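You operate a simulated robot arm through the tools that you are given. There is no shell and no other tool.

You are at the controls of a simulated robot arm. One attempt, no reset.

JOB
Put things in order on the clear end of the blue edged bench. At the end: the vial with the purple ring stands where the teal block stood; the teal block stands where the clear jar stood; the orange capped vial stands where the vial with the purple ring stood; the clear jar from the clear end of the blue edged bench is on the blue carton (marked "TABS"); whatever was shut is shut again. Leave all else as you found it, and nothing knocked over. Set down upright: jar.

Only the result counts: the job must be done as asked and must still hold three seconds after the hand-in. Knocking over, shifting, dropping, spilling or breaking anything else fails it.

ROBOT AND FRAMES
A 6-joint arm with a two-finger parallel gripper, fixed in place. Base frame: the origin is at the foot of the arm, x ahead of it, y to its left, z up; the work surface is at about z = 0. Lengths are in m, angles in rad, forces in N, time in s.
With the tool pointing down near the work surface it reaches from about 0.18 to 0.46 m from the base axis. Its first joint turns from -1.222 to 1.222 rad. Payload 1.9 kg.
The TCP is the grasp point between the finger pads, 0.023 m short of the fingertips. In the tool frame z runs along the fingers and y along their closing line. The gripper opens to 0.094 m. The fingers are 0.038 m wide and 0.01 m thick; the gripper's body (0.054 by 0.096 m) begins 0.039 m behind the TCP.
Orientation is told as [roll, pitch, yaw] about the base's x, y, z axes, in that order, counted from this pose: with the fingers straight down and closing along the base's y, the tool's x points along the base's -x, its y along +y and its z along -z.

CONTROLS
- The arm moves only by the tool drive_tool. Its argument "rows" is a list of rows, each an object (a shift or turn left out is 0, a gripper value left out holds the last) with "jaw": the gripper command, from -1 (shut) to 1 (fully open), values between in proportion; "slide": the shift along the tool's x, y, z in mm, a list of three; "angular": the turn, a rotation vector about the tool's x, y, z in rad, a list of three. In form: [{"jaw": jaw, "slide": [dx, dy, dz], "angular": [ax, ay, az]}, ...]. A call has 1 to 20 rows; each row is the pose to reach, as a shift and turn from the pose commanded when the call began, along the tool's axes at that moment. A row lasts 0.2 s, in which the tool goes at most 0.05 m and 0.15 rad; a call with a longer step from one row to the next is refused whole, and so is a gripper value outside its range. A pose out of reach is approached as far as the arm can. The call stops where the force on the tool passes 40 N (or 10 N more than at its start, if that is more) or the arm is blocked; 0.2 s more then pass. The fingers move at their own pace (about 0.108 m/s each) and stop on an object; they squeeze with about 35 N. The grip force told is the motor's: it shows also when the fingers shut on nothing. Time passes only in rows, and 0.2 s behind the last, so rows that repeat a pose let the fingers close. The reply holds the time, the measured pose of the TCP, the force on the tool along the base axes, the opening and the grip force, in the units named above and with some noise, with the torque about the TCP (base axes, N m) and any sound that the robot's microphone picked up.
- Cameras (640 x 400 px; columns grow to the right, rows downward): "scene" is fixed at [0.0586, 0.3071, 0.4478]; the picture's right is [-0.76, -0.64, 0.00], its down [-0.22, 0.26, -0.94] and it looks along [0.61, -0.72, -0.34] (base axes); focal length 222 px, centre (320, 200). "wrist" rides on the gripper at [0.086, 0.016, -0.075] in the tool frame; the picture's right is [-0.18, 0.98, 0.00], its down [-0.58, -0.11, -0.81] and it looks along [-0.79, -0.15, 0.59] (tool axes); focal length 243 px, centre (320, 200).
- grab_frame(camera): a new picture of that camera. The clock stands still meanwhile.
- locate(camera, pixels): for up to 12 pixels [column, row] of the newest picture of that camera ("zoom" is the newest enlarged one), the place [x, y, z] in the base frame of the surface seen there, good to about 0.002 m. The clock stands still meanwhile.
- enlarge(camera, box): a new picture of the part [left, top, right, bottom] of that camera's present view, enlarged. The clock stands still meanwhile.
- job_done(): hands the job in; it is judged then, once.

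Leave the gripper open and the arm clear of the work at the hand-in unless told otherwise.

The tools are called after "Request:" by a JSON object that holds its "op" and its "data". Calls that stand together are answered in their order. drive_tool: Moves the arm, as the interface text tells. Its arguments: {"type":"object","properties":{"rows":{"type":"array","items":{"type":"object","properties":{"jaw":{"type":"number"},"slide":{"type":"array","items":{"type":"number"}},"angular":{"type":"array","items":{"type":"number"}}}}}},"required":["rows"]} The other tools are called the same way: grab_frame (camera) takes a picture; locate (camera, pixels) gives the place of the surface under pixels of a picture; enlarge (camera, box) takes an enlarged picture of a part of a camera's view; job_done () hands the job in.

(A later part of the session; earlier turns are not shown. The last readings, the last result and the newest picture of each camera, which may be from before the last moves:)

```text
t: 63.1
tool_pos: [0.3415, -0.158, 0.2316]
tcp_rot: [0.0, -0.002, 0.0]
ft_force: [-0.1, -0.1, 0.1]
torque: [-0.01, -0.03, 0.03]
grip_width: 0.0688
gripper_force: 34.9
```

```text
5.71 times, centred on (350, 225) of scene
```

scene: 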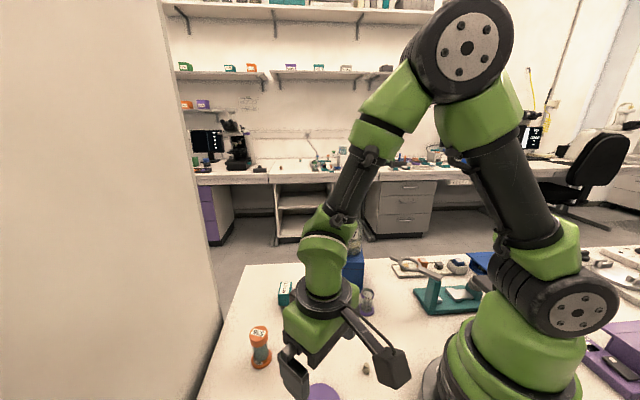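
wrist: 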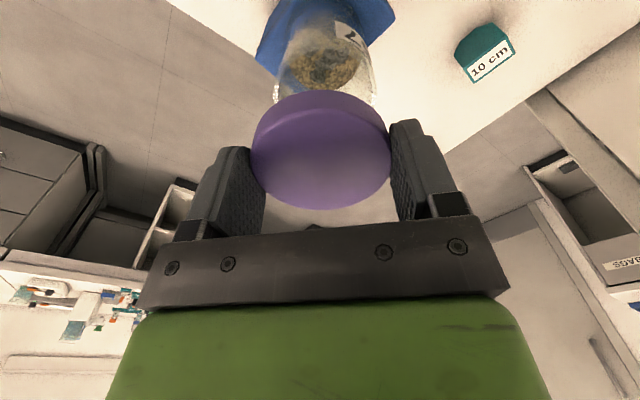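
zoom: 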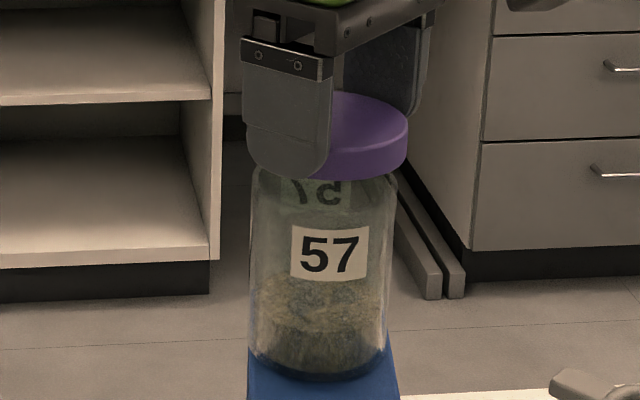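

In the scene zoom the jar rim is centred at col ≈325 but the lid at ≈333: the lid is ~3 mm too far toward the base. I shift +3 mm in base x (tool −x) and compare again.

Request:
{"op": "drive_tool", "data": {"rows": [{"slide": [-3, 0.3, 0]}, {"slide": [-3, 0.3, 0]}]}}

Request:
{"op": "drive_tool", "data": {"rows": [{"slide": [0, 0, 0]}]}}

Request:
{"op": "enlarge", "data": {"camera": "scene", "box": [325, 190, 375, 260]}}

Request:
{"op": "enlarge", "data": {"camera": "wrist", "box": [230, 0, 410, 220]}}

```text
t: 63.7
tool_pos: [0.3439, -0.1578, 0.2323]
tcp_rot: [0.001, -0.003, -0.001]
ft_force: [0.2, 0.3, -0.5]
torque: [-0.02, 0.02, 0.01]
grip_width: 0.0689
gripper_force: 35.1
```

```text
t: 64.1
tool_pos: [0.3445, -0.1582, 0.2318]
tcp_rot: [0.0, -0.002, 0.0]
ft_force: [0.6, 0.3, -0.3]
torque: [0.0, 0.03, 0.01]
grip_width: 0.069
gripper_force: 35.4
```

```text
5.71 times, centred on (350, 225) of scene
```

zoom: 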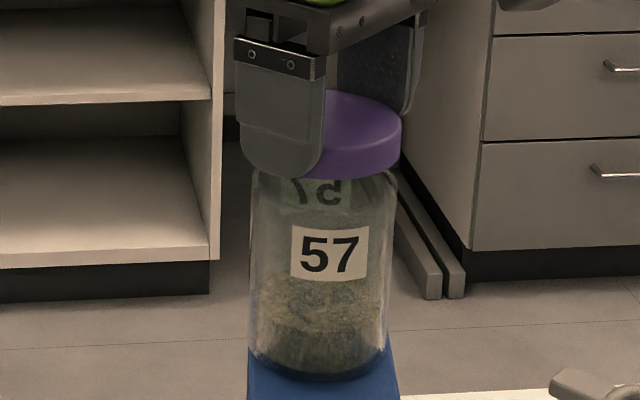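

```text
1.82 times, centred on (320, 110) of wrist
```

zoom: 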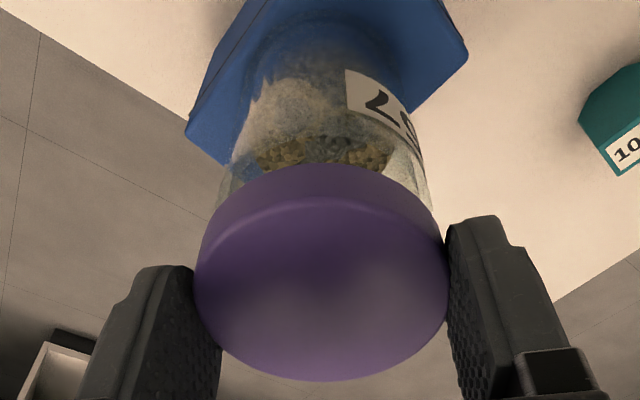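

Now the lid (right edge 401, centre ≈326) is concentric with the rim in both views. I lower slowly 2 mm per row toward seating (expected TCP ≈0.2155).

Request:
{"op": "drive_tool", "data": {"rows": [{"slide": [0, 0, 2]}, {"slide": [0, 0, 4]}, {"slide": [0, 0, 6]}, {"slide": [0, 0, 8]}, {"slide": [0, 0, 9.5]}, {"slide": [0, 0, 11]}, {"slide": [0, 0, 11]}]}}

Request:
{"op": "enlarge", "data": {"camera": "scene", "box": [325, 190, 375, 260]}}

Request:
{"op": "enlarge", "data": {"camera": "wrist", "box": [230, 0, 410, 220]}}

```text
t: 65.7
tool_pos: [0.344, -0.1581, 0.2182]
tcp_rot: [0.0, -0.002, 0.0]
ft_force: [-0.1, -0.2, -0.2]
torque: [-0.04, 0.03, 0.01]
grip_width: 0.0691
gripper_force: 35.1
```

```text
5.71 times, centred on (350, 225) of scene
```

zoom: 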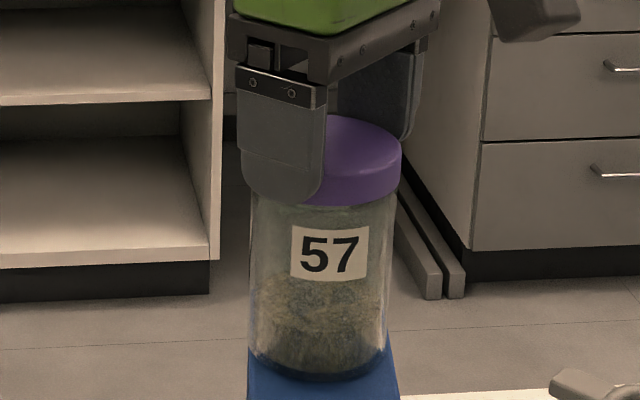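

```text
1.82 times, centred on (320, 110) of wrist
```

zoom: 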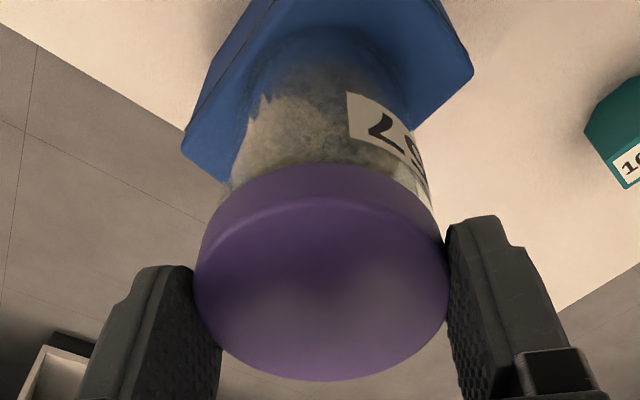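

No force; the skirt has slid over the rim. Continue in 0.7 mm steps until it snaps.

Request:
{"op": "drive_tool", "data": {"rows": [{"slide": [0, 0, 0.8]}, {"slide": [0, 0, 1.6]}, {"slide": [0, 0, 2.4]}, {"slide": [0, 0, 3.0]}, {"slide": [0, 0, 3.0]}]}}

```text
t: 66.9
tool_pos: [0.3438, -0.1591, 0.2178]
tcp_rot: [-0.001, -0.001, 0.0]
ft_force: [0.1, 0.1, 0.5]
torque: [0.01, -0.01, 0.01]
grip_width: 0.069
gripper_force: 35.4
```

Request:
{"op": "drive_tool", "data": {"rows": [{"slide": [0, 0, 0]}]}}

Request:
{"op": "drive_tool", "data": {"rows": [{"slide": [0, 0, 0.7]}, {"slide": [0, 0, 1.4]}, {"slide": [0, 0, 2.0]}, {"slide": [0, 0, 2.0]}]}}

```text
t: 67.3
tool_pos: [0.345, -0.1579, 0.2156]
tcp_rot: [0.0, -0.001, 0.0]
ft_force: [-0.2, -0.8, 0.3]
torque: [0.03, 0.0, 0.01]
grip_width: 0.069
gripper_force: 35.0
```

```text
t: 68.3
tool_pos: [0.3434, -0.1591, 0.2155]
tcp_rot: [-0.002, -0.003, 0.0]
ft_force: [-1.5, -1.0, 11.7]
torque: [0.05, 0.06, 0.01]
grip_width: 0.069
gripper_force: 34.8
```

Contact begins (12 N). Press on in 0.5 mm steps to get the snap.

Request:
{"op": "drive_tool", "data": {"rows": [{"slide": [0, 0, 0.4]}, {"slide": [0, 0, 0.8]}, {"slide": [0, 0, 1.2]}, {"slide": [0, 0, 1.2]}]}}

```text
t: 69.3
tool_pos: [0.3438, -0.1599, 0.2146]
tcp_rot: [-0.004, -0.005, 0.0]
ft_force: [-0.5, 0.0, 39.0]
torque: [0.08, -0.16, -0.01]
grip_width: 0.0685
gripper_force: 35.0
```

39 N, no snap yet. Look at the lid's seating before pressing more.

Request:
{"op": "enlarge", "data": {"camera": "scene", "box": [325, 190, 375, 260]}}

Request:
{"op": "enlarge", "data": {"camera": "wrist", "box": [230, 0, 410, 220]}}

```text
5.71 times, centred on (350, 225) of scene
```

zoom: 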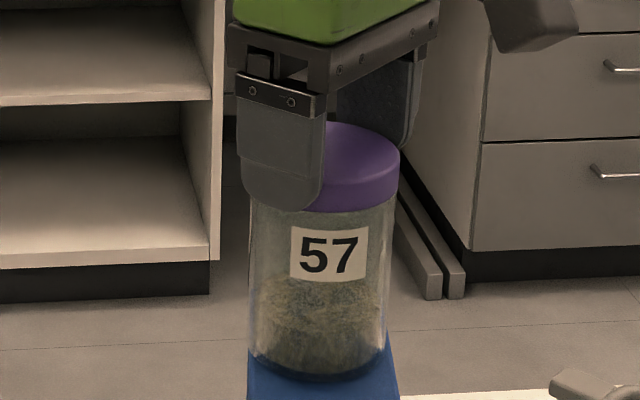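

```text
1.82 times, centred on (320, 110) of wrist
```

zoom: 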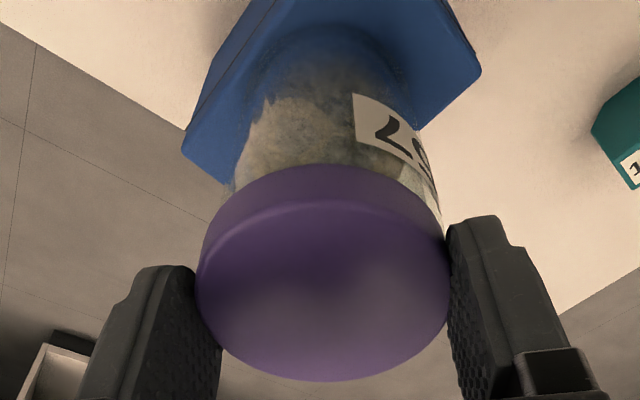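

The lid height relative to the label now matches the closed state, but no snap was heard. I press a touch more (limit 49 N).

Request:
{"op": "drive_tool", "data": {"rows": [{"slide": [0, 0, 0.2]}, {"slide": [0, 0, 0.4]}, {"slide": [0, 0, 0.4]}]}}

```text
t: 70.1
tool_pos: [0.3441, -0.1586, 0.2138]
tcp_rot: [-0.003, -0.004, -0.001]
ft_force: [5.5, -1.6, 34.9]
torque: [-0.09, -0.42, -0.01]
grip_width: 0.0687
gripper_force: 35.2
```

Some slipping in the fingers (sideways 5 N). I relieve the pressure and measure the lid height on the jar.

Request:
{"op": "drive_tool", "data": {"rows": [{"slide": [0, 0, -0.5]}, {"slide": [0, 0, -0.9]}, {"slide": [0, 0, -0.9]}]}}

Request:
{"op": "enlarge", "data": {"camera": "scene", "box": [325, 190, 375, 260]}}

Request:
{"op": "locate", "data": {"camera": "zoom", "pixels": [[345, 207], [345, 190], [345, 180], [375, 203], [395, 190], [395, 165], [345, 170], [335, 209], [350, 130], [340, 150], [380, 160], [330, 240]]}}

Request:
{"op": "enlarge", "data": {"camera": "wrist", "box": [230, 0, 410, 220]}}

```text
t: 70.9
tool_pos: [0.3432, -0.1576, 0.2135]
tcp_rot: [-0.001, -0.003, 0.0]
ft_force: [3.0, -8.5, 30.9]
torque: [-0.47, -0.2, -0.02]
grip_width: 0.0689
gripper_force: 35.1
```

```text
5.71 times, centred on (350, 225) of scene
```

zoom: 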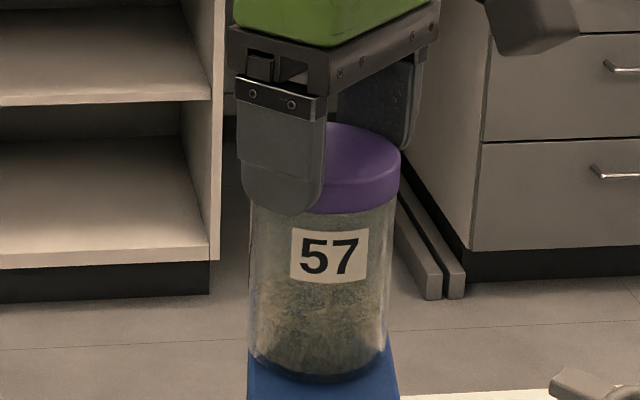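

```text
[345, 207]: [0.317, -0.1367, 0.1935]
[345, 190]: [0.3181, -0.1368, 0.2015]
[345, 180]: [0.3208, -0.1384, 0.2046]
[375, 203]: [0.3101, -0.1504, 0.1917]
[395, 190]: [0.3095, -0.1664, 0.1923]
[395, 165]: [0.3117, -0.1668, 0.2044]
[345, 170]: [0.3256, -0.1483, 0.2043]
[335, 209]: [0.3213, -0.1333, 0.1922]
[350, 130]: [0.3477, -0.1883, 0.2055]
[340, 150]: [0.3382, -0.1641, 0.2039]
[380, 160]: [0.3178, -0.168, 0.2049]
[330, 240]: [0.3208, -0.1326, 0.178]
```

```text
1.82 times, centred on (320, 110) of wrist
```

zoom: 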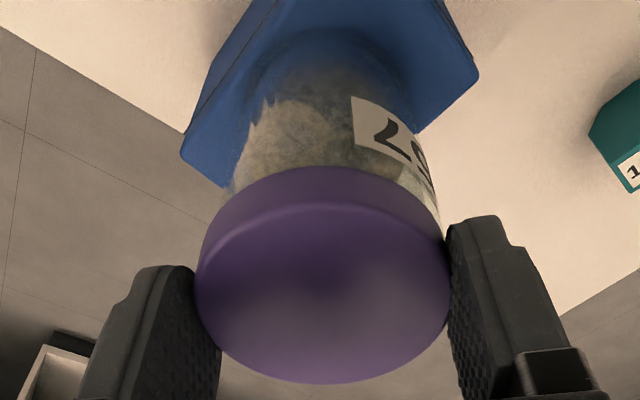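

Lid top is at z≈0.2047, i.e. exactly at the closed height, but there is still pressure. I relieve further to near zero force.

Request:
{"op": "drive_tool", "data": {"rows": [{"slide": [0, 0, -0.4]}, {"slide": [0, 0, -0.8]}, {"slide": [0, 0, -0.8]}]}}

```text
t: 71.7
tool_pos: [0.3424, -0.1573, 0.2137]
tcp_rot: [0.001, 0.0, 0.001]
ft_force: [3.2, 2.4, 18.9]
torque: [0.1, -0.3, 0.01]
grip_width: 0.0693
gripper_force: 34.6
```

Request:
{"op": "drive_tool", "data": {"rows": [{"slide": [0, 0, -0.3]}, {"slide": [0, 0, -0.5]}, {"slide": [0, 0, -0.5]}]}}

```text
t: 72.5
tool_pos: [0.3408, -0.1585, 0.2144]
tcp_rot: [-0.002, 0.002, 0.001]
ft_force: [-1.0, 0.4, 0.6]
torque: [0.02, 0.04, -0.02]
grip_width: 0.0689
gripper_force: 34.7
```

Force is zero now, but the measured x wandered by 3 mm. Check the jar on the carton.

Request:
{"op": "enlarge", "data": {"camera": "scene", "box": [325, 190, 375, 260]}}

Request:
{"op": "enlarge", "data": {"camera": "wrist", "box": [230, 0, 410, 220]}}

```text
5.71 times, centred on (350, 225) of scene
```

zoom: 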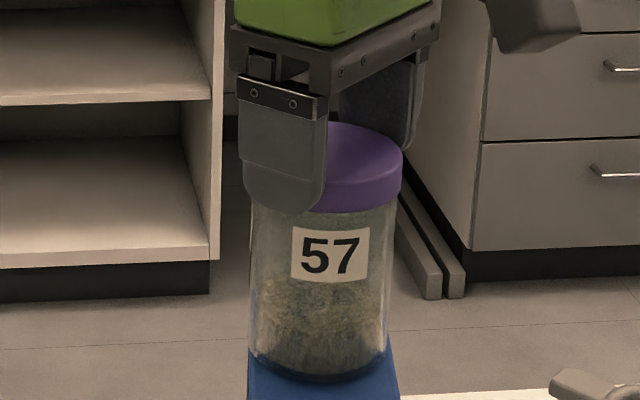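

```text
1.82 times, centred on (320, 110) of wrist
```

zoom: 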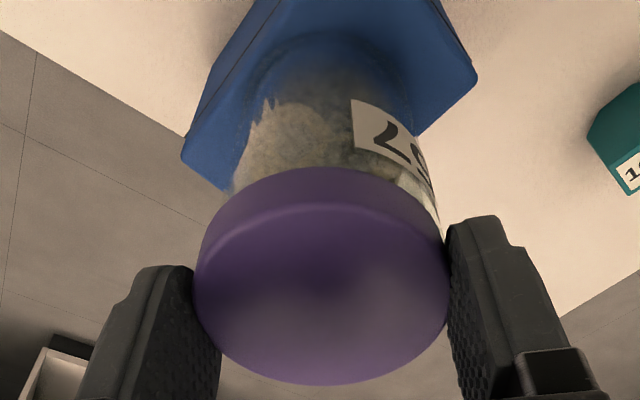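

The jar itself hardly moved (label within 1 px). The lid appears ~1 mm off toward the base; I shift +1.8 mm in x and press again gently.

Request:
{"op": "drive_tool", "data": {"rows": [{"slide": [-1.0, 0, 0]}, {"slide": [-1.8, 0, 0]}, {"slide": [-1.8, 0, 0.4]}, {"slide": [-1.8, 0, 0.8]}, {"slide": [-1.8, 0, 1.2]}, {"slide": [-1.8, 0, 1.2]}]}}

```text
t: 73.9
tool_pos: [0.3455, -0.1576, 0.2139]
tcp_rot: [-0.001, -0.003, -0.001]
ft_force: [-0.8, 0.3, 0.0]
torque: [0.0, -0.02, 0.02]
grip_width: 0.0687
gripper_force: 34.9
```

Request:
{"op": "drive_tool", "data": {"rows": [{"slide": [0.5, 0, 0.5]}, {"slide": [0.5, 0, 1.0]}, {"slide": [0.5, 0, 1.5]}, {"slide": [0.5, 0, 1.5]}]}}

```text
t: 74.9
tool_pos: [0.3452, -0.1585, 0.2135]
tcp_rot: [-0.001, -0.003, -0.001]
ft_force: [0.0, -1.9, 21.6]
torque: [0.0, 0.14, -0.01]
grip_width: 0.0689
gripper_force: 35.2
```

Request:
{"op": "drive_tool", "data": {"rows": [{"slide": [0, 0, 0.4]}, {"slide": [0, 0, 0.8]}, {"slide": [0, 0, 1.0]}, {"slide": [0, 0, 1.0]}]}}

```text
t: 75.8
tool_pos: [0.3451, -0.1587, 0.2121]
tcp_rot: [-0.001, -0.005, 0.0]
ft_force: [-1.9, 0.0, 8.7]
torque: [0.15, 0.19, 0.06]
grip_width: 0.0687
gripper_force: 35.0
stopped in row 4: the force on the tool passed its limit at 40 N (the readings are from after the stop); the commanded pose is now the measured one
```

The press reached 40 N and the lid slides in the fingers without a snap. I'll release the lid (it is down on the rim), rise, and press on its top with closed fingertips instead.

Request:
{"op": "drive_tool", "data": {"rows": [{"slide": [0, 0, -0.2]}, {"slide": [0, 0, -0.3]}, {"slide": [0, 0, -0.3]}]}}

Request:
{"op": "drive_tool", "data": {"rows": [{"jaw": 0.55}, {"jaw": 0.7}, {"jaw": 1}, {"jaw": 1}]}}

Request:
{"op": "enlarge", "data": {"camera": "scene", "box": [325, 190, 375, 260]}}

Request:
{"op": "enlarge", "data": {"camera": "wrist", "box": [230, 0, 410, 220]}}

```text
t: 76.5
tool_pos: [0.3457, -0.1599, 0.213]
tcp_rot: [-0.004, -0.005, 0.0]
ft_force: [0.7, 3.9, 9.2]
torque: [0.33, -0.06, 0.02]
grip_width: 0.0687
gripper_force: 34.4
```

```text
t: 77.5
tool_pos: [0.3449, -0.1594, 0.2128]
tcp_rot: [0.0, -0.004, 0.0]
ft_force: [-0.1, 0.7, 1.2]
torque: [-0.02, -0.03, 0.0]
grip_width: 0.094
gripper_force: 0.0
```

```text
5.71 times, centred on (350, 225) of scene
```

zoom: 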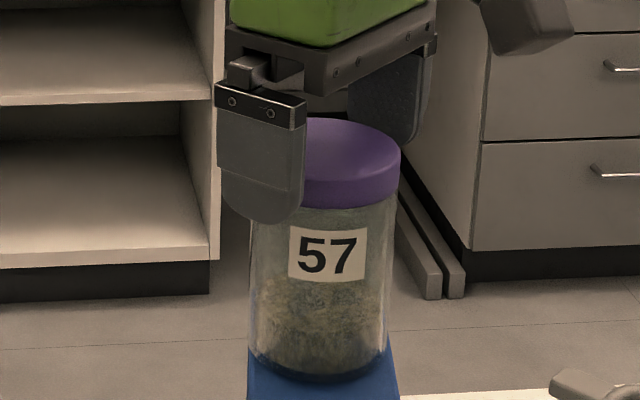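

```text
1.82 times, centred on (320, 110) of wrist
```

zoom: 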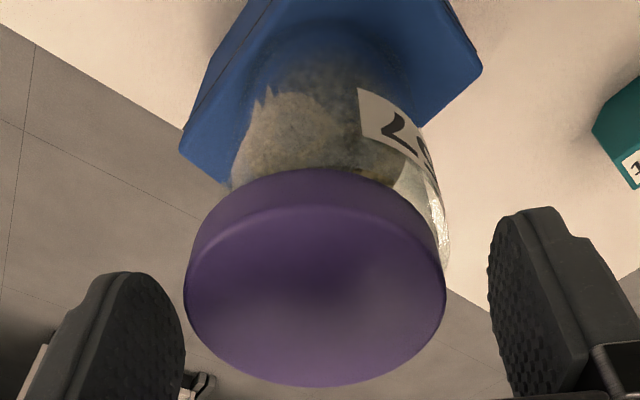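

After release the lid looks slightly shifted/tilted (jar rim visible at the right of the lid in the wrist zoom). I take closer pictures.

Request:
{"op": "enlarge", "data": {"camera": "wrist", "box": [320, 60, 380, 160]}}

Request:
{"op": "enlarge", "data": {"camera": "scene", "box": [330, 205, 365, 235]}}

Request:
{"op": "locate", "data": {"camera": "zoom", "pixels": [[330, 180], [330, 220], [330, 150], [420, 180], [420, 215], [500, 150], [500, 190], [300, 120], [450, 100], [380, 60], [540, 130], [250, 160]]}}

```text
4.00 times, centred on (350, 110) of wrist
```

zoom: 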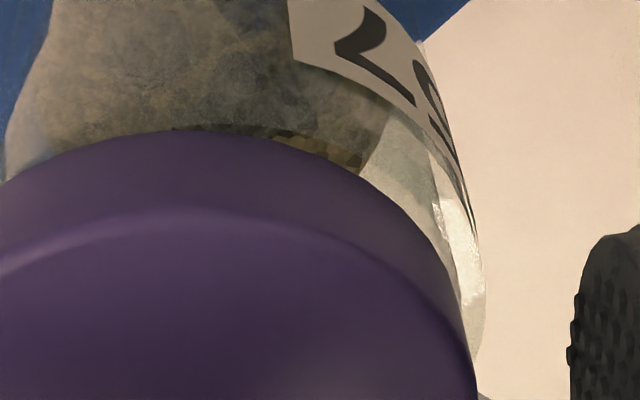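

```text
13.33 times, centred on (348, 220) of scene
```

zoom: 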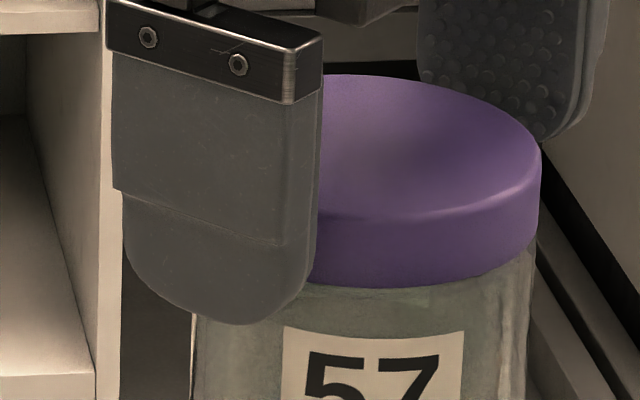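

```text
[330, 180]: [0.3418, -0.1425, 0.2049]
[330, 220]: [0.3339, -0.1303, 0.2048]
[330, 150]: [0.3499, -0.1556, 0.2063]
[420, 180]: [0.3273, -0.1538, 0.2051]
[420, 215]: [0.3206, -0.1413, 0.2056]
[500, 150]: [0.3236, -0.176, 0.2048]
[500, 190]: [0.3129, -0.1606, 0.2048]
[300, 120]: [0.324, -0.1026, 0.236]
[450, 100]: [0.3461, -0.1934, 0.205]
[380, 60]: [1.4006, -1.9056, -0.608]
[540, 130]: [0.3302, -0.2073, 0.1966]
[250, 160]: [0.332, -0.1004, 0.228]
```

The lid lies flat (top z≈0.205) but slightly off-centre toward −y; evidently it rests on top of the rim, so the snap needs concentric placement. I measure lid and jar outlines precisely.

Request:
{"op": "grab_frame", "data": {"camera": "wrist"}}

Request:
{"op": "locate", "data": {"camera": "wrist", "pixels": [[245, 160], [250, 135], [388, 150], [389, 165], [315, 208], [280, 202], [350, 203], [320, 94], [290, 98], [350, 102], [262, 190], [375, 188]]}}

Request:
{"op": "locate", "data": {"camera": "wrist", "pixels": [[354, 55], [365, 70], [385, 100], [390, 120], [375, 80], [262, 70], [270, 60], [300, 60], [330, 70], [345, 50], [380, 95], [391, 135]]}}

```text
taken
```

wrist: 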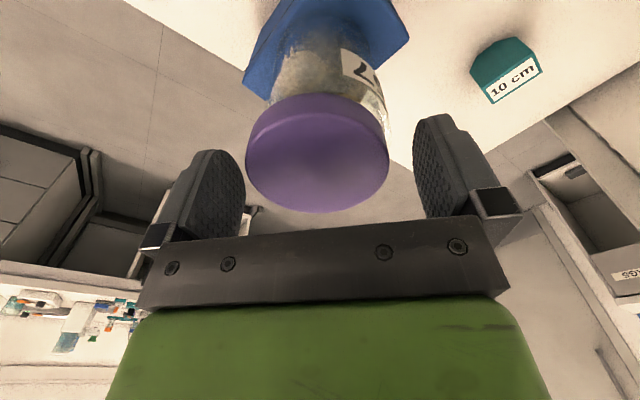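

```text
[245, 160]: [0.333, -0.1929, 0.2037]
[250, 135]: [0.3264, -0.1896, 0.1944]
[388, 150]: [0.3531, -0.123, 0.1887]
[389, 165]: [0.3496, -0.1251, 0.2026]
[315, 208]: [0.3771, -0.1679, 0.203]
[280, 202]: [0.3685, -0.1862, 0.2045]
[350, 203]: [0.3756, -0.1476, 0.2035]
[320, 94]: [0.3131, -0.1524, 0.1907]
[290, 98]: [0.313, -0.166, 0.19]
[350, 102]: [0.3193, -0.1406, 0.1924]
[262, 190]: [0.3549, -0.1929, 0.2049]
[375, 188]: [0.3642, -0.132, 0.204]
```

```text
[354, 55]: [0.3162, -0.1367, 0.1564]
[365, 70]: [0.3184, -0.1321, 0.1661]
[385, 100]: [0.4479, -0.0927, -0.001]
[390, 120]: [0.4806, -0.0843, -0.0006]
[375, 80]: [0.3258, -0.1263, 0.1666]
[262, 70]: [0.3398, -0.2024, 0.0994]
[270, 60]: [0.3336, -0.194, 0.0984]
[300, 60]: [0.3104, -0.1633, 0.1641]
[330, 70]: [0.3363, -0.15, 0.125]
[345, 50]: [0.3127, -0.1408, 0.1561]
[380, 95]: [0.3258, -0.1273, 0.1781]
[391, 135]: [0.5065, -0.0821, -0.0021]
```

Lid fit ≈ (0.345, -0.160), jar fit ≈ (0.343, -0.156…-0.158). I'll lower the open fingers so they straddle lid and jar as in the first successful seating (TCP ≈ lid top − 13 mm) and use the wrist picture to align on the jar.

Request:
{"op": "drive_tool", "data": {"rows": [{"jaw": 1, "slide": [0.5, 1.5, -0.5]}, {"jaw": 1, "slide": [0.5, 1.5, 6]}, {"jaw": 1, "slide": [0.5, 1.5, 13]}, {"jaw": 1, "slide": [0.5, 1.5, 19]}, {"jaw": 1, "slide": [0.5, 1.5, 19]}]}}

Request:
{"op": "drive_tool", "data": {"rows": [{"slide": [0, 0, 0]}]}}

Request:
{"op": "enlarge", "data": {"camera": "wrist", "box": [200, 0, 440, 240]}}

Request:
{"op": "enlarge", "data": {"camera": "scene", "box": [330, 205, 365, 235]}}

```text
t: 78.8
tool_pos: [0.3455, -0.158, 0.1937]
tcp_rot: [-0.001, -0.006, 0.0]
ft_force: [0.7, 0.1, 0.0]
torque: [0.02, 0.05, 0.0]
grip_width: 0.0939
gripper_force: 0.0
```

```text
t: 79.2
tool_pos: [0.3448, -0.1579, 0.1923]
tcp_rot: [-0.002, -0.005, 0.001]
ft_force: [0.0, 0.6, 0.3]
torque: [-0.03, 0.01, -0.03]
grip_width: 0.094
gripper_force: 0.1
```

```text
1.67 times, centred on (320, 120) of wrist
```

zoom: 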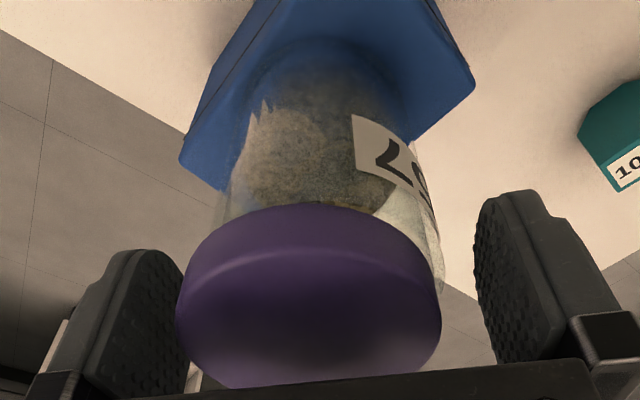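

```text
13.33 times, centred on (348, 220) of scene
```

zoom: 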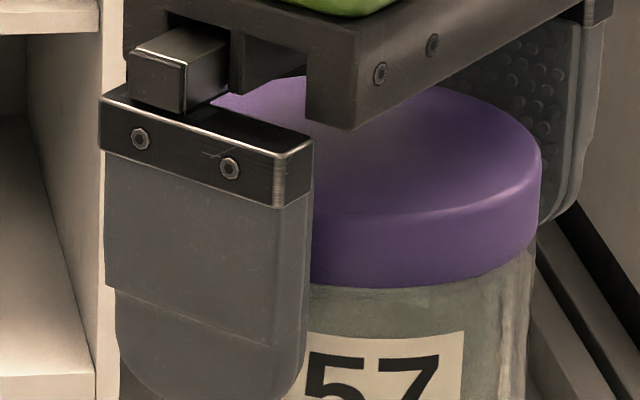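

Compared with the reference picture from the good seating, the label sits ~12 px higher (hand ~3 mm too far +x relative to the jar, ~1 mm too low in y), and the lid is displaced about +x/−y by 4–5 mm. I shift to grip the lid centred (x +1.8, y +1 mm), close, then lift 2 mm.

Request:
{"op": "drive_tool", "data": {"rows": [{"jaw": 1, "slide": [-1.8, 1.2, 0]}, {"jaw": 1, "slide": [-1.8, 1.2, 0]}, {"jaw": 0.65, "slide": [-1.8, 1.2, 0]}, {"jaw": 0.58, "slide": [-1.8, 1.2, 0]}, {"jaw": 0.54, "slide": [-1.8, 1.2, 0]}, {"jaw": 0.5, "slide": [-1.8, 1.2, 0]}]}}

Request:
{"op": "enlarge", "data": {"camera": "wrist", "box": [200, 0, 440, 240]}}

```text
t: 80.5
tool_pos: [0.3476, -0.1561, 0.1938]
tcp_rot: [-0.001, -0.004, -0.002]
ft_force: [-0.1, -0.2, -0.1]
torque: [0.0, -0.01, 0.01]
grip_width: 0.071
gripper_force: 0.7
```

```text
1.67 times, centred on (320, 120) of wrist
```

zoom: 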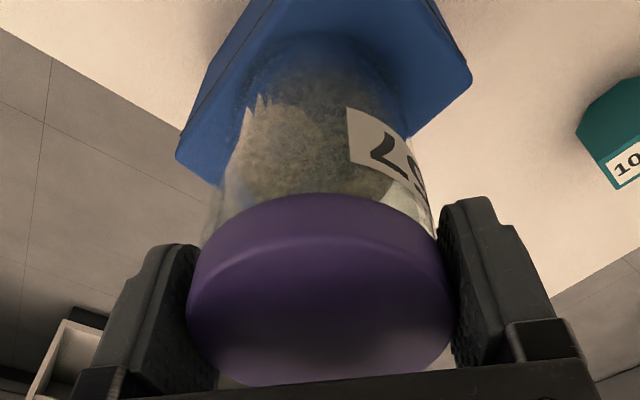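

Now the lid is between the fingers (0.071 m). Close fully and lift 2 mm.

Request:
{"op": "drive_tool", "data": {"rows": [{"jaw": 0.3}, {"jaw": -0.3}, {"jaw": -1}, {"jaw": -1}, {"jaw": -1, "slide": [0, 0, -1]}, {"jaw": -1, "slide": [0, 0, -2]}, {"jaw": -1, "slide": [0, 0, -2.5]}, {"jaw": -1, "slide": [0, 0, -2.5]}]}}

Request:
{"op": "enlarge", "data": {"camera": "wrist", "box": [200, 0, 440, 240]}}

Request:
{"op": "enlarge", "data": {"camera": "scene", "box": [330, 205, 365, 235]}}

```text
t: 82.3
tool_pos: [0.3469, -0.1574, 0.1958]
tcp_rot: [-0.001, -0.006, -0.001]
ft_force: [0.0, -0.5, 0.1]
torque: [0.0, -0.01, 0.0]
grip_width: 0.0701
gripper_force: 35.0
```

```text
1.67 times, centred on (320, 120) of wrist
```

zoom: 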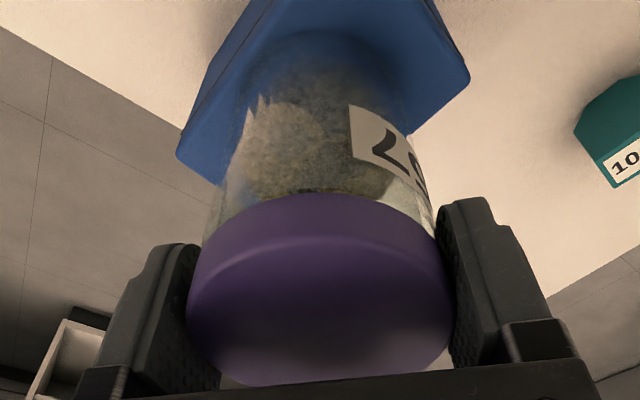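

```text
13.33 times, centred on (348, 220) of scene
```

zoom: 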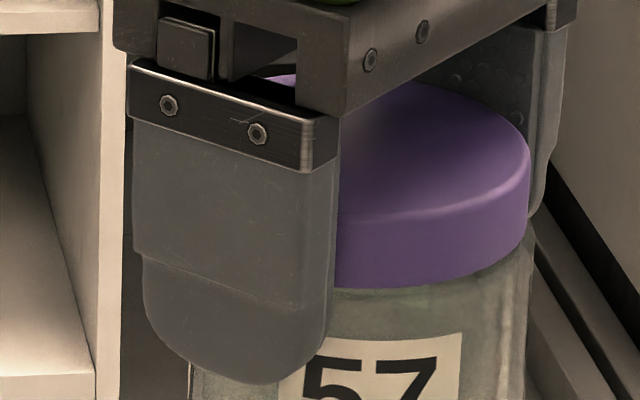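

Lid is in hand, centred in y. In the scene zoom its right edge (528) is inside the jar's right edge (534); it should be ~8 px outside, so the lid must go ~3.3 mm toward −x. Shift and compare again.

Request:
{"op": "drive_tool", "data": {"rows": [{"slide": [1.7, 0.2, 0]}, {"slide": [3.3, 0.4, 0]}, {"slide": [3.3, 0.4, 0]}]}}

Request:
{"op": "enlarge", "data": {"camera": "wrist", "box": [200, 0, 440, 240]}}

Request:
{"op": "enlarge", "data": {"camera": "scene", "box": [330, 205, 365, 235]}}

```text
t: 83.2
tool_pos: [0.3427, -0.1551, 0.1946]
tcp_rot: [-0.002, -0.006, 0.001]
ft_force: [-0.6, -0.6, -0.5]
torque: [0.0, 0.02, -0.04]
grip_width: 0.0696
gripper_force: 34.7
```

```text
1.67 times, centred on (320, 120) of wrist
```

zoom: 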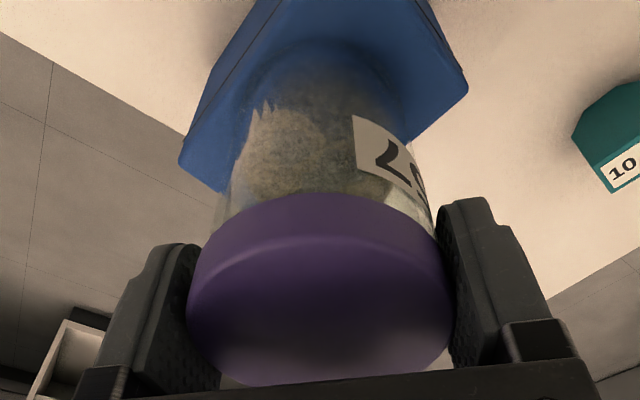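

```text
13.33 times, centred on (348, 220) of scene
```

zoom: 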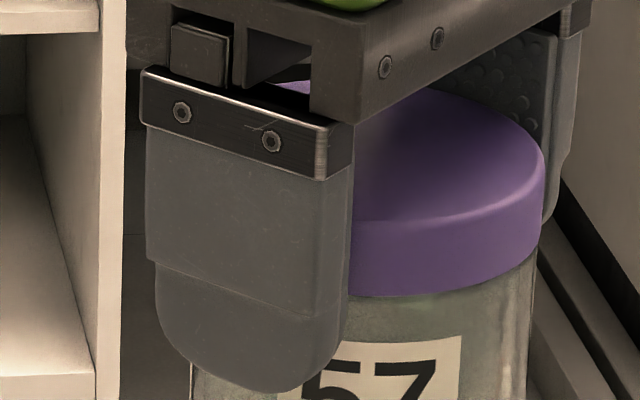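

The scene view now shows the lid right edge (544) ~7 px outside the jar's (537), as in the closed state. Try seating and pressing here.

Request:
{"op": "drive_tool", "data": {"rows": [{"slide": [0, 0, 1]}, {"slide": [0, 0, 2]}, {"slide": [0, 0, 2.6]}, {"slide": [0, 0, 3.2]}, {"slide": [0, 0, 3.2]}]}}

```text
t: 84.3
tool_pos: [0.3435, -0.157, 0.1943]
tcp_rot: [-0.004, -0.009, -0.001]
ft_force: [-8.0, 0.1, 29.1]
torque: [0.03, 0.45, 0.01]
grip_width: 0.0702
gripper_force: 35.3
heard: snap
```

"Snap" – the lid is shut. Now I relieve the pressure in tiny steps (and the 8 N sideways force) without pulling upward.

Request:
{"op": "drive_tool", "data": {"rows": [{"slide": [0.3, 0, -0.2]}, {"slide": [0.5, 0, -0.4]}, {"slide": [0.5, 0, -0.4]}]}}

```text
t: 85.2
tool_pos: [0.3427, -0.1554, 0.194]
tcp_rot: [-0.002, -0.005, 0.0]
ft_force: [4.8, -1.2, 10.7]
torque: [-0.28, -0.65, 0.01]
grip_width: 0.07
gripper_force: 35.0
```

Small residual forces only (z 10.7 N down). Fine-tune x by −0.2 and open the fingers in small increments.

Request:
{"op": "drive_tool", "data": {"rows": [{"slide": [-0.2, 0, 0]}, {"slide": [-0.2, 0, 0], "jaw": 0.5}, {"slide": [-0.2, 0, 0], "jaw": 0.52}, {"slide": [-0.2, 0, 0], "jaw": 0.55}, {"slide": [-0.2, 0, 0], "jaw": 0.6}, {"slide": [-0.2, 0, 0], "jaw": 0.7}, {"slide": [-0.2, 0, 0], "jaw": 1}, {"slide": [-0.2, 0, 0], "jaw": 1}]}}

Request:
{"op": "enlarge", "data": {"camera": "wrist", "box": [200, 0, 440, 240]}}

Request:
{"op": "enlarge", "data": {"camera": "scene", "box": [325, 190, 375, 260]}}

```text
t: 87.0
tool_pos: [0.3438, -0.1563, 0.1936]
tcp_rot: [-0.002, -0.006, 0.0]
ft_force: [0.7, 0.4, 1.2]
torque: [0.02, -0.01, 0.01]
grip_width: 0.0941
gripper_force: 0.1
```

```text
1.67 times, centred on (320, 120) of wrist
```

zoom: 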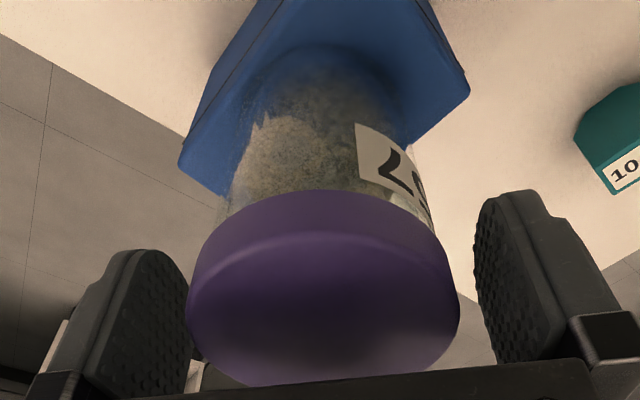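

```text
5.71 times, centred on (350, 225) of scene
```

zoom: 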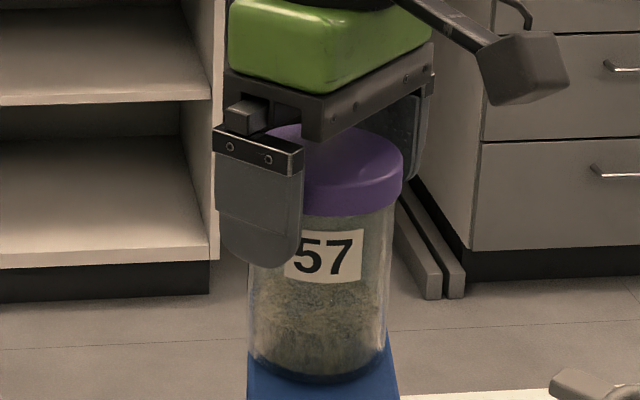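

The fingers are open. The jar's label looks slightly different; I check that the jar stands straight.

Request:
{"op": "enlarge", "data": {"camera": "scene", "box": [325, 200, 375, 250]}}

Request:
{"op": "locate", "data": {"camera": "zoom", "pixels": [[400, 180], [350, 200], [440, 150], [350, 160], [400, 120], [330, 150], [430, 185], [320, 215], [430, 200], [340, 260], [400, 260], [380, 330]]}}

Request:
{"op": "grab_frame", "data": {"camera": "wrist"}}

Request:
{"op": "locate", "data": {"camera": "wrist", "pixels": [[245, 170], [250, 160], [260, 150], [300, 140], [320, 138], [350, 140], [380, 150], [392, 165], [320, 180], [280, 190], [360, 190], [320, 200]]}}

```text
8.00 times, centred on (350, 225) of scene
```

zoom: 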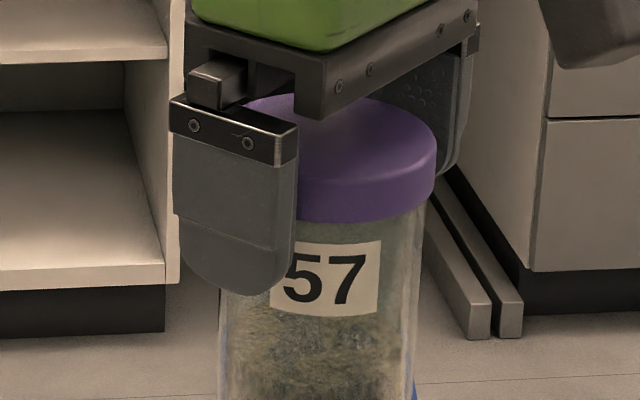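

```text
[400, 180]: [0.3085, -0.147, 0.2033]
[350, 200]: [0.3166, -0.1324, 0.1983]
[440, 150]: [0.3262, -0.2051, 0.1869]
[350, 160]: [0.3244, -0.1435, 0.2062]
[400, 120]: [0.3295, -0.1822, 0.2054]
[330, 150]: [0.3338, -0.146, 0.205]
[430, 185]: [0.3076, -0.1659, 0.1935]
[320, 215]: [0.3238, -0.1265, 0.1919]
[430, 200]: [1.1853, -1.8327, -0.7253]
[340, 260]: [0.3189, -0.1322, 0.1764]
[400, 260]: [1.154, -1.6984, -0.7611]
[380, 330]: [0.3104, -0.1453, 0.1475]
```

```text
taken
```

wrist: 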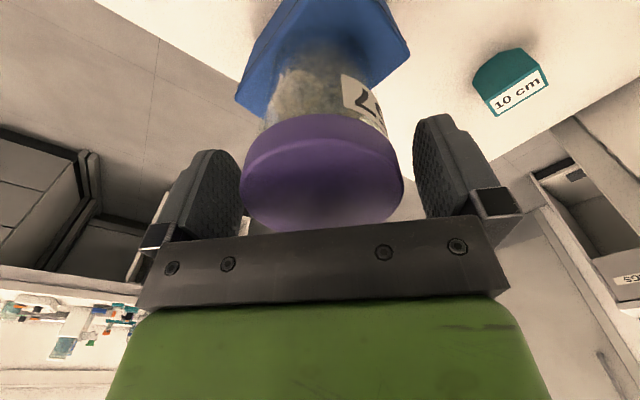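

```text
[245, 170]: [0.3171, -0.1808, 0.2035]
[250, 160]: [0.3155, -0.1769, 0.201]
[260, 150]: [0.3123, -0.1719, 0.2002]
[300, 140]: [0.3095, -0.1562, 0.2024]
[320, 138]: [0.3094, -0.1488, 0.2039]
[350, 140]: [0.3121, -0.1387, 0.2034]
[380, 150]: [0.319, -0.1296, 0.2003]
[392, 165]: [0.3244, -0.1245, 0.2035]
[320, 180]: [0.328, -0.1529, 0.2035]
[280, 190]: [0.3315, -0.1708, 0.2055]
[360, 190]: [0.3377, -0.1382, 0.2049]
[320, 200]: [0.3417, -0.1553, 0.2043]
```

Lid top reads flat (z≈0.204–0.206), centre ≈ (0.342, -0.156) — about the carton's middle. I rise straight up slowly, then inspect.

Request:
{"op": "drive_tool", "data": {"rows": [{"jaw": 1, "slide": [0, 0, -6]}, {"jaw": 1, "slide": [0, 0, -15]}, {"jaw": 1, "slide": [0, 0, -30]}, {"jaw": 1, "slide": [0, 0, -60]}, {"jaw": 1, "slide": [0, 0, -90]}, {"jaw": 1, "slide": [0, 0, -90]}]}}

Request:
{"op": "enlarge", "data": {"camera": "scene", "box": [315, 190, 385, 300]}}

Request:
{"op": "grab_frame", "data": {"camera": "wrist"}}

```text
t: 88.3
tool_pos: [0.3402, -0.1555, 0.2843]
tcp_rot: [-0.003, -0.005, 0.001]
ft_force: [-0.3, -0.1, -0.2]
torque: [0.04, 0.02, 0.02]
grip_width: 0.0942
gripper_force: 0.1
```

```text
3.64 times, centred on (350, 245) of scene
```

zoom: 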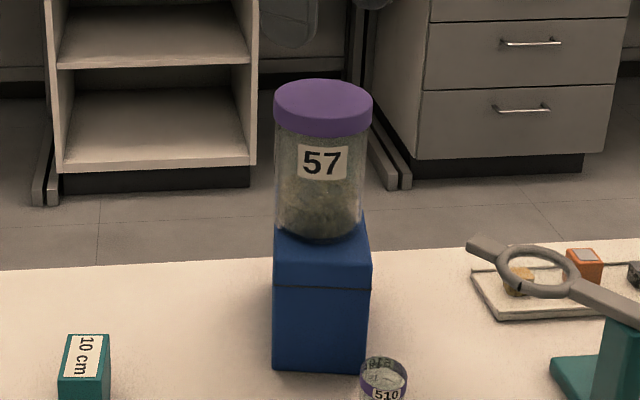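

```text
taken
```

wrist: 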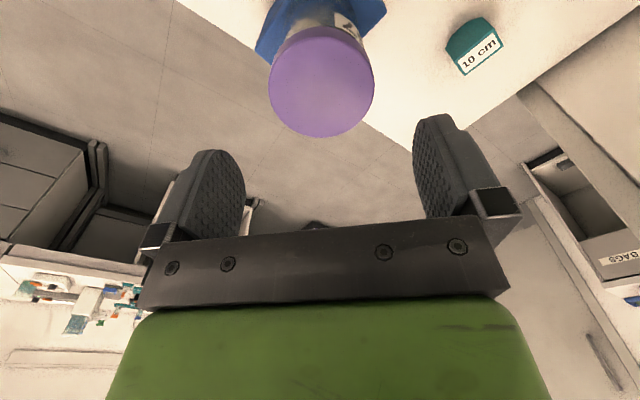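

The jar stands upright on the carton with its lid on. A closer look at the lid line to confirm it is seated evenly.

Request:
{"op": "enlarge", "data": {"camera": "scene", "box": [325, 205, 375, 260]}}

Request:
{"op": "locate", "data": {"camera": "zoom", "pixels": [[320, 60], [250, 90], [400, 90], [320, 120], [320, 145], [250, 125], [400, 125], [330, 160], [260, 200], [390, 200], [320, 330], [320, 100]]}}

```text
7.27 times, centred on (350, 232) of scene
```

zoom: 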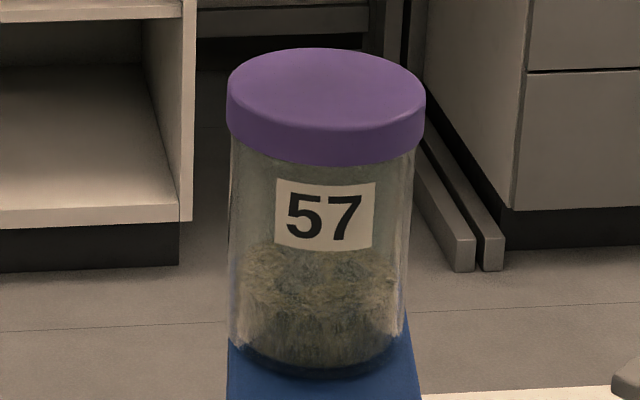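

```text
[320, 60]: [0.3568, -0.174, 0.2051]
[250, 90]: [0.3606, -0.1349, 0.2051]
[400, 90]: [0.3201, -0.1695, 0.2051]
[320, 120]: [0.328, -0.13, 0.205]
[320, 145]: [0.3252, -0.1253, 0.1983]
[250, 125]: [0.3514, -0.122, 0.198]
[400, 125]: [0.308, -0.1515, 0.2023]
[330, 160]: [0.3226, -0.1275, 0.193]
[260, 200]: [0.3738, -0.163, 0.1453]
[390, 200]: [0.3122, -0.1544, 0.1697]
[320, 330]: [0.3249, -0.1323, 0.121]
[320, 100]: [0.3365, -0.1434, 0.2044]
```

Lid is level at z≈0.205; jar shut and upright. Next the teal block at (0.4157, 0.0214), long axis at −52°. I move there and turn the hand by +38° so the fingers close along the block's long axis.

Request:
{"op": "drive_tool", "data": {"rows": [{"jaw": 1, "slide": [-10, 25, 0], "angular": [0, 0, 0]}, {"jaw": 1, "slide": [-24, 60, 0], "angular": [0, 0, -0.13]}, {"jaw": 1, "slide": [-40, 98, 0], "angular": [0, 0, -0.27]}, {"jaw": 1, "slide": [-56, 135, 15], "angular": [0, 0, -0.41]}, {"jaw": 1, "slide": [-68, 162, 45], "angular": [0, 0, -0.55]}, {"jaw": 1, "slide": [-75, 176, 85], "angular": [0, 0, -0.663]}, {"jaw": 1, "slide": [-75, 176, 120], "angular": [0, 0, -0.663]}, {"jaw": 1, "slide": [-75, 176, 120], "angular": [0, 0, -0.663]}]}}

Request:
{"op": "drive_tool", "data": {"rows": [{"slide": [0, 0, 0]}]}}

Request:
{"op": "grab_frame", "data": {"camera": "wrist"}}

Request:
{"op": "grab_frame", "data": {"camera": "scene"}}

```text
t: 90.2
tool_pos: [0.4182, 0.0202, 0.1629]
tcp_rot: [-0.004, -0.005, 0.663]
ft_force: [0.4, -0.1, -0.2]
torque: [0.01, 0.03, 0.01]
grip_width: 0.0942
gripper_force: 0.0
```

```text
t: 90.5
tool_pos: [0.418, 0.0197, 0.1647]
tcp_rot: [-0.005, -0.003, 0.663]
ft_force: [0.5, -0.9, 0.6]
torque: [-0.01, 0.0, -0.04]
grip_width: 0.094
gripper_force: 0.0
```

```text
taken
```

wrist: 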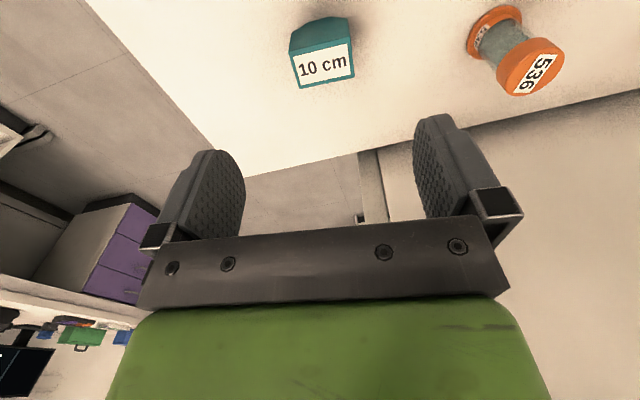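

```text
taken
```

scene: 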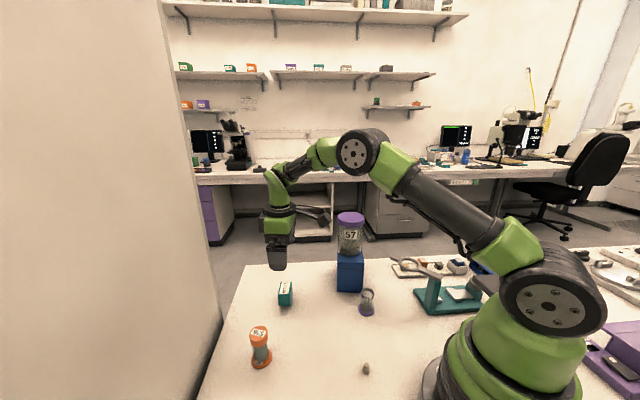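

The block is under the hand and aligned with the fingers. I measure its top corners.

Request:
{"op": "enlarge", "data": {"camera": "wrist", "box": [270, 0, 380, 110]}}

```text
3.64 times, centred on (325, 55) of wrist
```

zoom: 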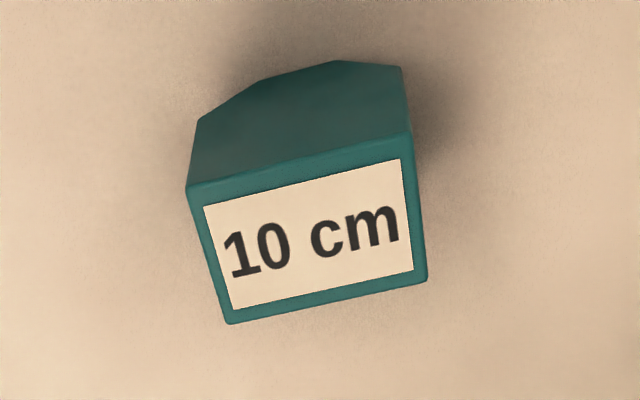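

Request:
{"op": "locate", "data": {"camera": "zoom", "pixels": [[190, 192], [408, 136], [425, 280], [230, 320], [318, 235], [203, 122], [264, 84], [336, 64], [398, 72], [300, 120], [230, 150], [380, 110]]}}

Request:
{"op": "enlarge", "data": {"camera": "scene", "box": [265, 270, 305, 315]}}

```text
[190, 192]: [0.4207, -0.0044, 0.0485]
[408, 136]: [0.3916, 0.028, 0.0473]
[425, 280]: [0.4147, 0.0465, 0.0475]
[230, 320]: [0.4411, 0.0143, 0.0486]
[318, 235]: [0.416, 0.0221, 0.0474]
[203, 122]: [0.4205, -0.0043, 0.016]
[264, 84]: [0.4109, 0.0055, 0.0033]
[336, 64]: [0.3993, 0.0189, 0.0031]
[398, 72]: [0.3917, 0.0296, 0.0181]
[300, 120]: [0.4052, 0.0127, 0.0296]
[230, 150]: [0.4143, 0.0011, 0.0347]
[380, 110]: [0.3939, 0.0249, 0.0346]
```

```text
8.89 times, centred on (285, 292) of scene
```

zoom: 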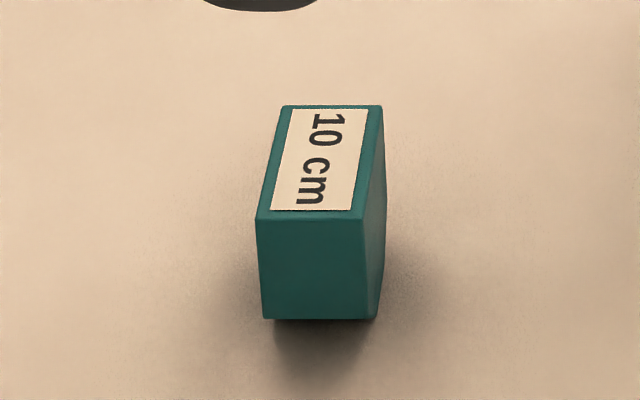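

The block's top centre is (0.417, 0.0211), 0.028 × 0.043, with lower end edges bevelled (it stands on a smaller foot). I trim yaw to 0.70 rad, nudge 1.4 mm, and descend to about z=0.045.

Request:
{"op": "drive_tool", "data": {"rows": [{"jaw": 1, "slide": [0, 1.4, 35], "angular": [0, 0, -0.037]}, {"jaw": 1, "slide": [0, 1.4, 70], "angular": [0, 0, -0.037]}, {"jaw": 1, "slide": [0, 1.4, 100], "angular": [0, 0, -0.037]}, {"jaw": 1, "slide": [0, 1.4, 118], "angular": [0, 0, -0.037]}, {"jaw": 1, "slide": [0, 1.4, 118], "angular": [0, 0, -0.037]}]}}

Request:
{"op": "drive_tool", "data": {"rows": [{"slide": [0, 0, 0]}]}}

Request:
{"op": "grab_frame", "data": {"camera": "wrist"}}

Request:
{"op": "enlarge", "data": {"camera": "scene", "box": [250, 240, 330, 320]}}

```text
t: 91.8
tool_pos: [0.4169, 0.021, 0.0461]
tcp_rot: [-0.004, -0.005, 0.701]
ft_force: [-0.5, 0.4, -0.3]
torque: [-0.01, -0.02, -0.01]
grip_width: 0.094
gripper_force: 0.1
```

```text
t: 92.2
tool_pos: [0.4172, 0.0214, 0.0471]
tcp_rot: [-0.004, -0.003, 0.7]
ft_force: [0.4, 0.9, 0.6]
torque: [0.02, 0.02, 0.01]
grip_width: 0.0938
gripper_force: 0.1
```

```text
taken
```

wrist: 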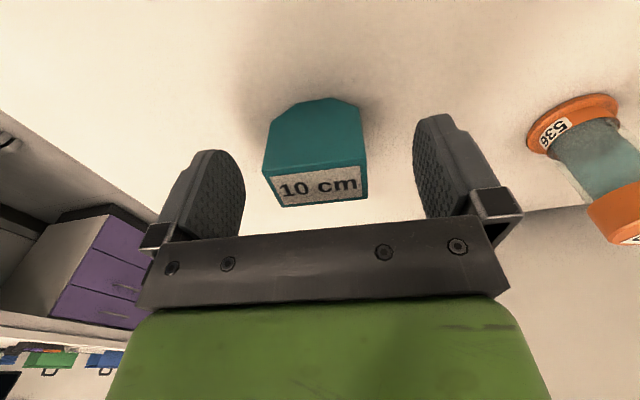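

```text
5.00 times, centred on (290, 280) of scene
```

zoom: 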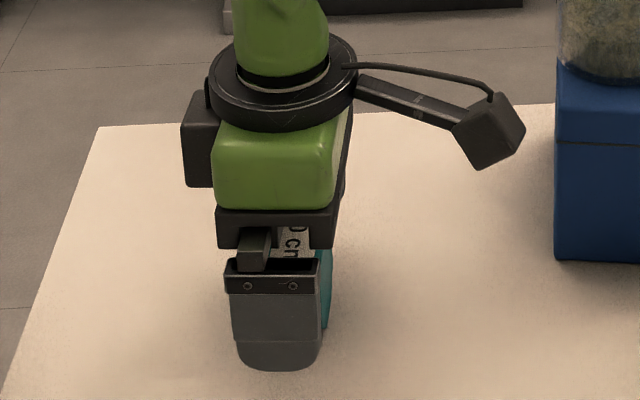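

The block sits centred between the fingers. Lower 15 mm and close gradually.

Request:
{"op": "drive_tool", "data": {"rows": [{"jaw": 1, "slide": [0, 0, 8]}, {"jaw": 1, "slide": [0, 0, 15]}, {"jaw": 1, "slide": [0, 0, 15]}, {"jaw": 0.4, "slide": [0, 0, 15]}, {"jaw": 0.1, "slide": [0, 0, 15]}, {"jaw": -0.02, "slide": [0, 0, 15]}, {"jaw": -0.08, "slide": [0, 0, 15]}, {"jaw": -0.14, "slide": [0, 0, 15]}, {"jaw": -0.3, "slide": [0, 0, 15]}, {"jaw": -1, "slide": [0, 0, 15]}, {"jaw": -1, "slide": [0, 0, 15]}]}}

Request:
{"op": "grab_frame", "data": {"camera": "wrist"}}

```text
t: 94.5
tool_pos: [0.4165, 0.0231, 0.0304]
tcp_rot: [-0.003, -0.003, 0.699]
ft_force: [0.4, -0.1, 0.0]
torque: [-0.01, 0.02, -0.04]
grip_width: 0.0451
gripper_force: 35.1
```

```text
taken
```

wrist: 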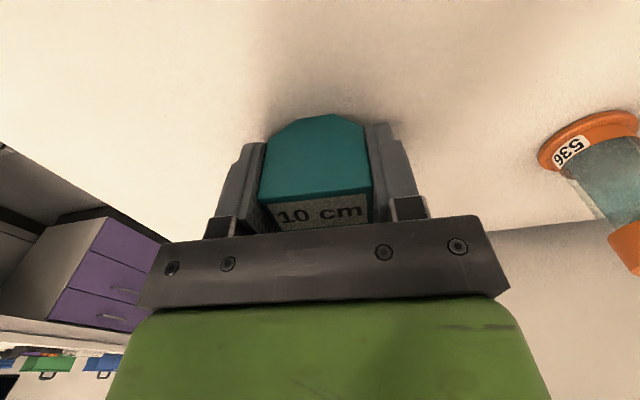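

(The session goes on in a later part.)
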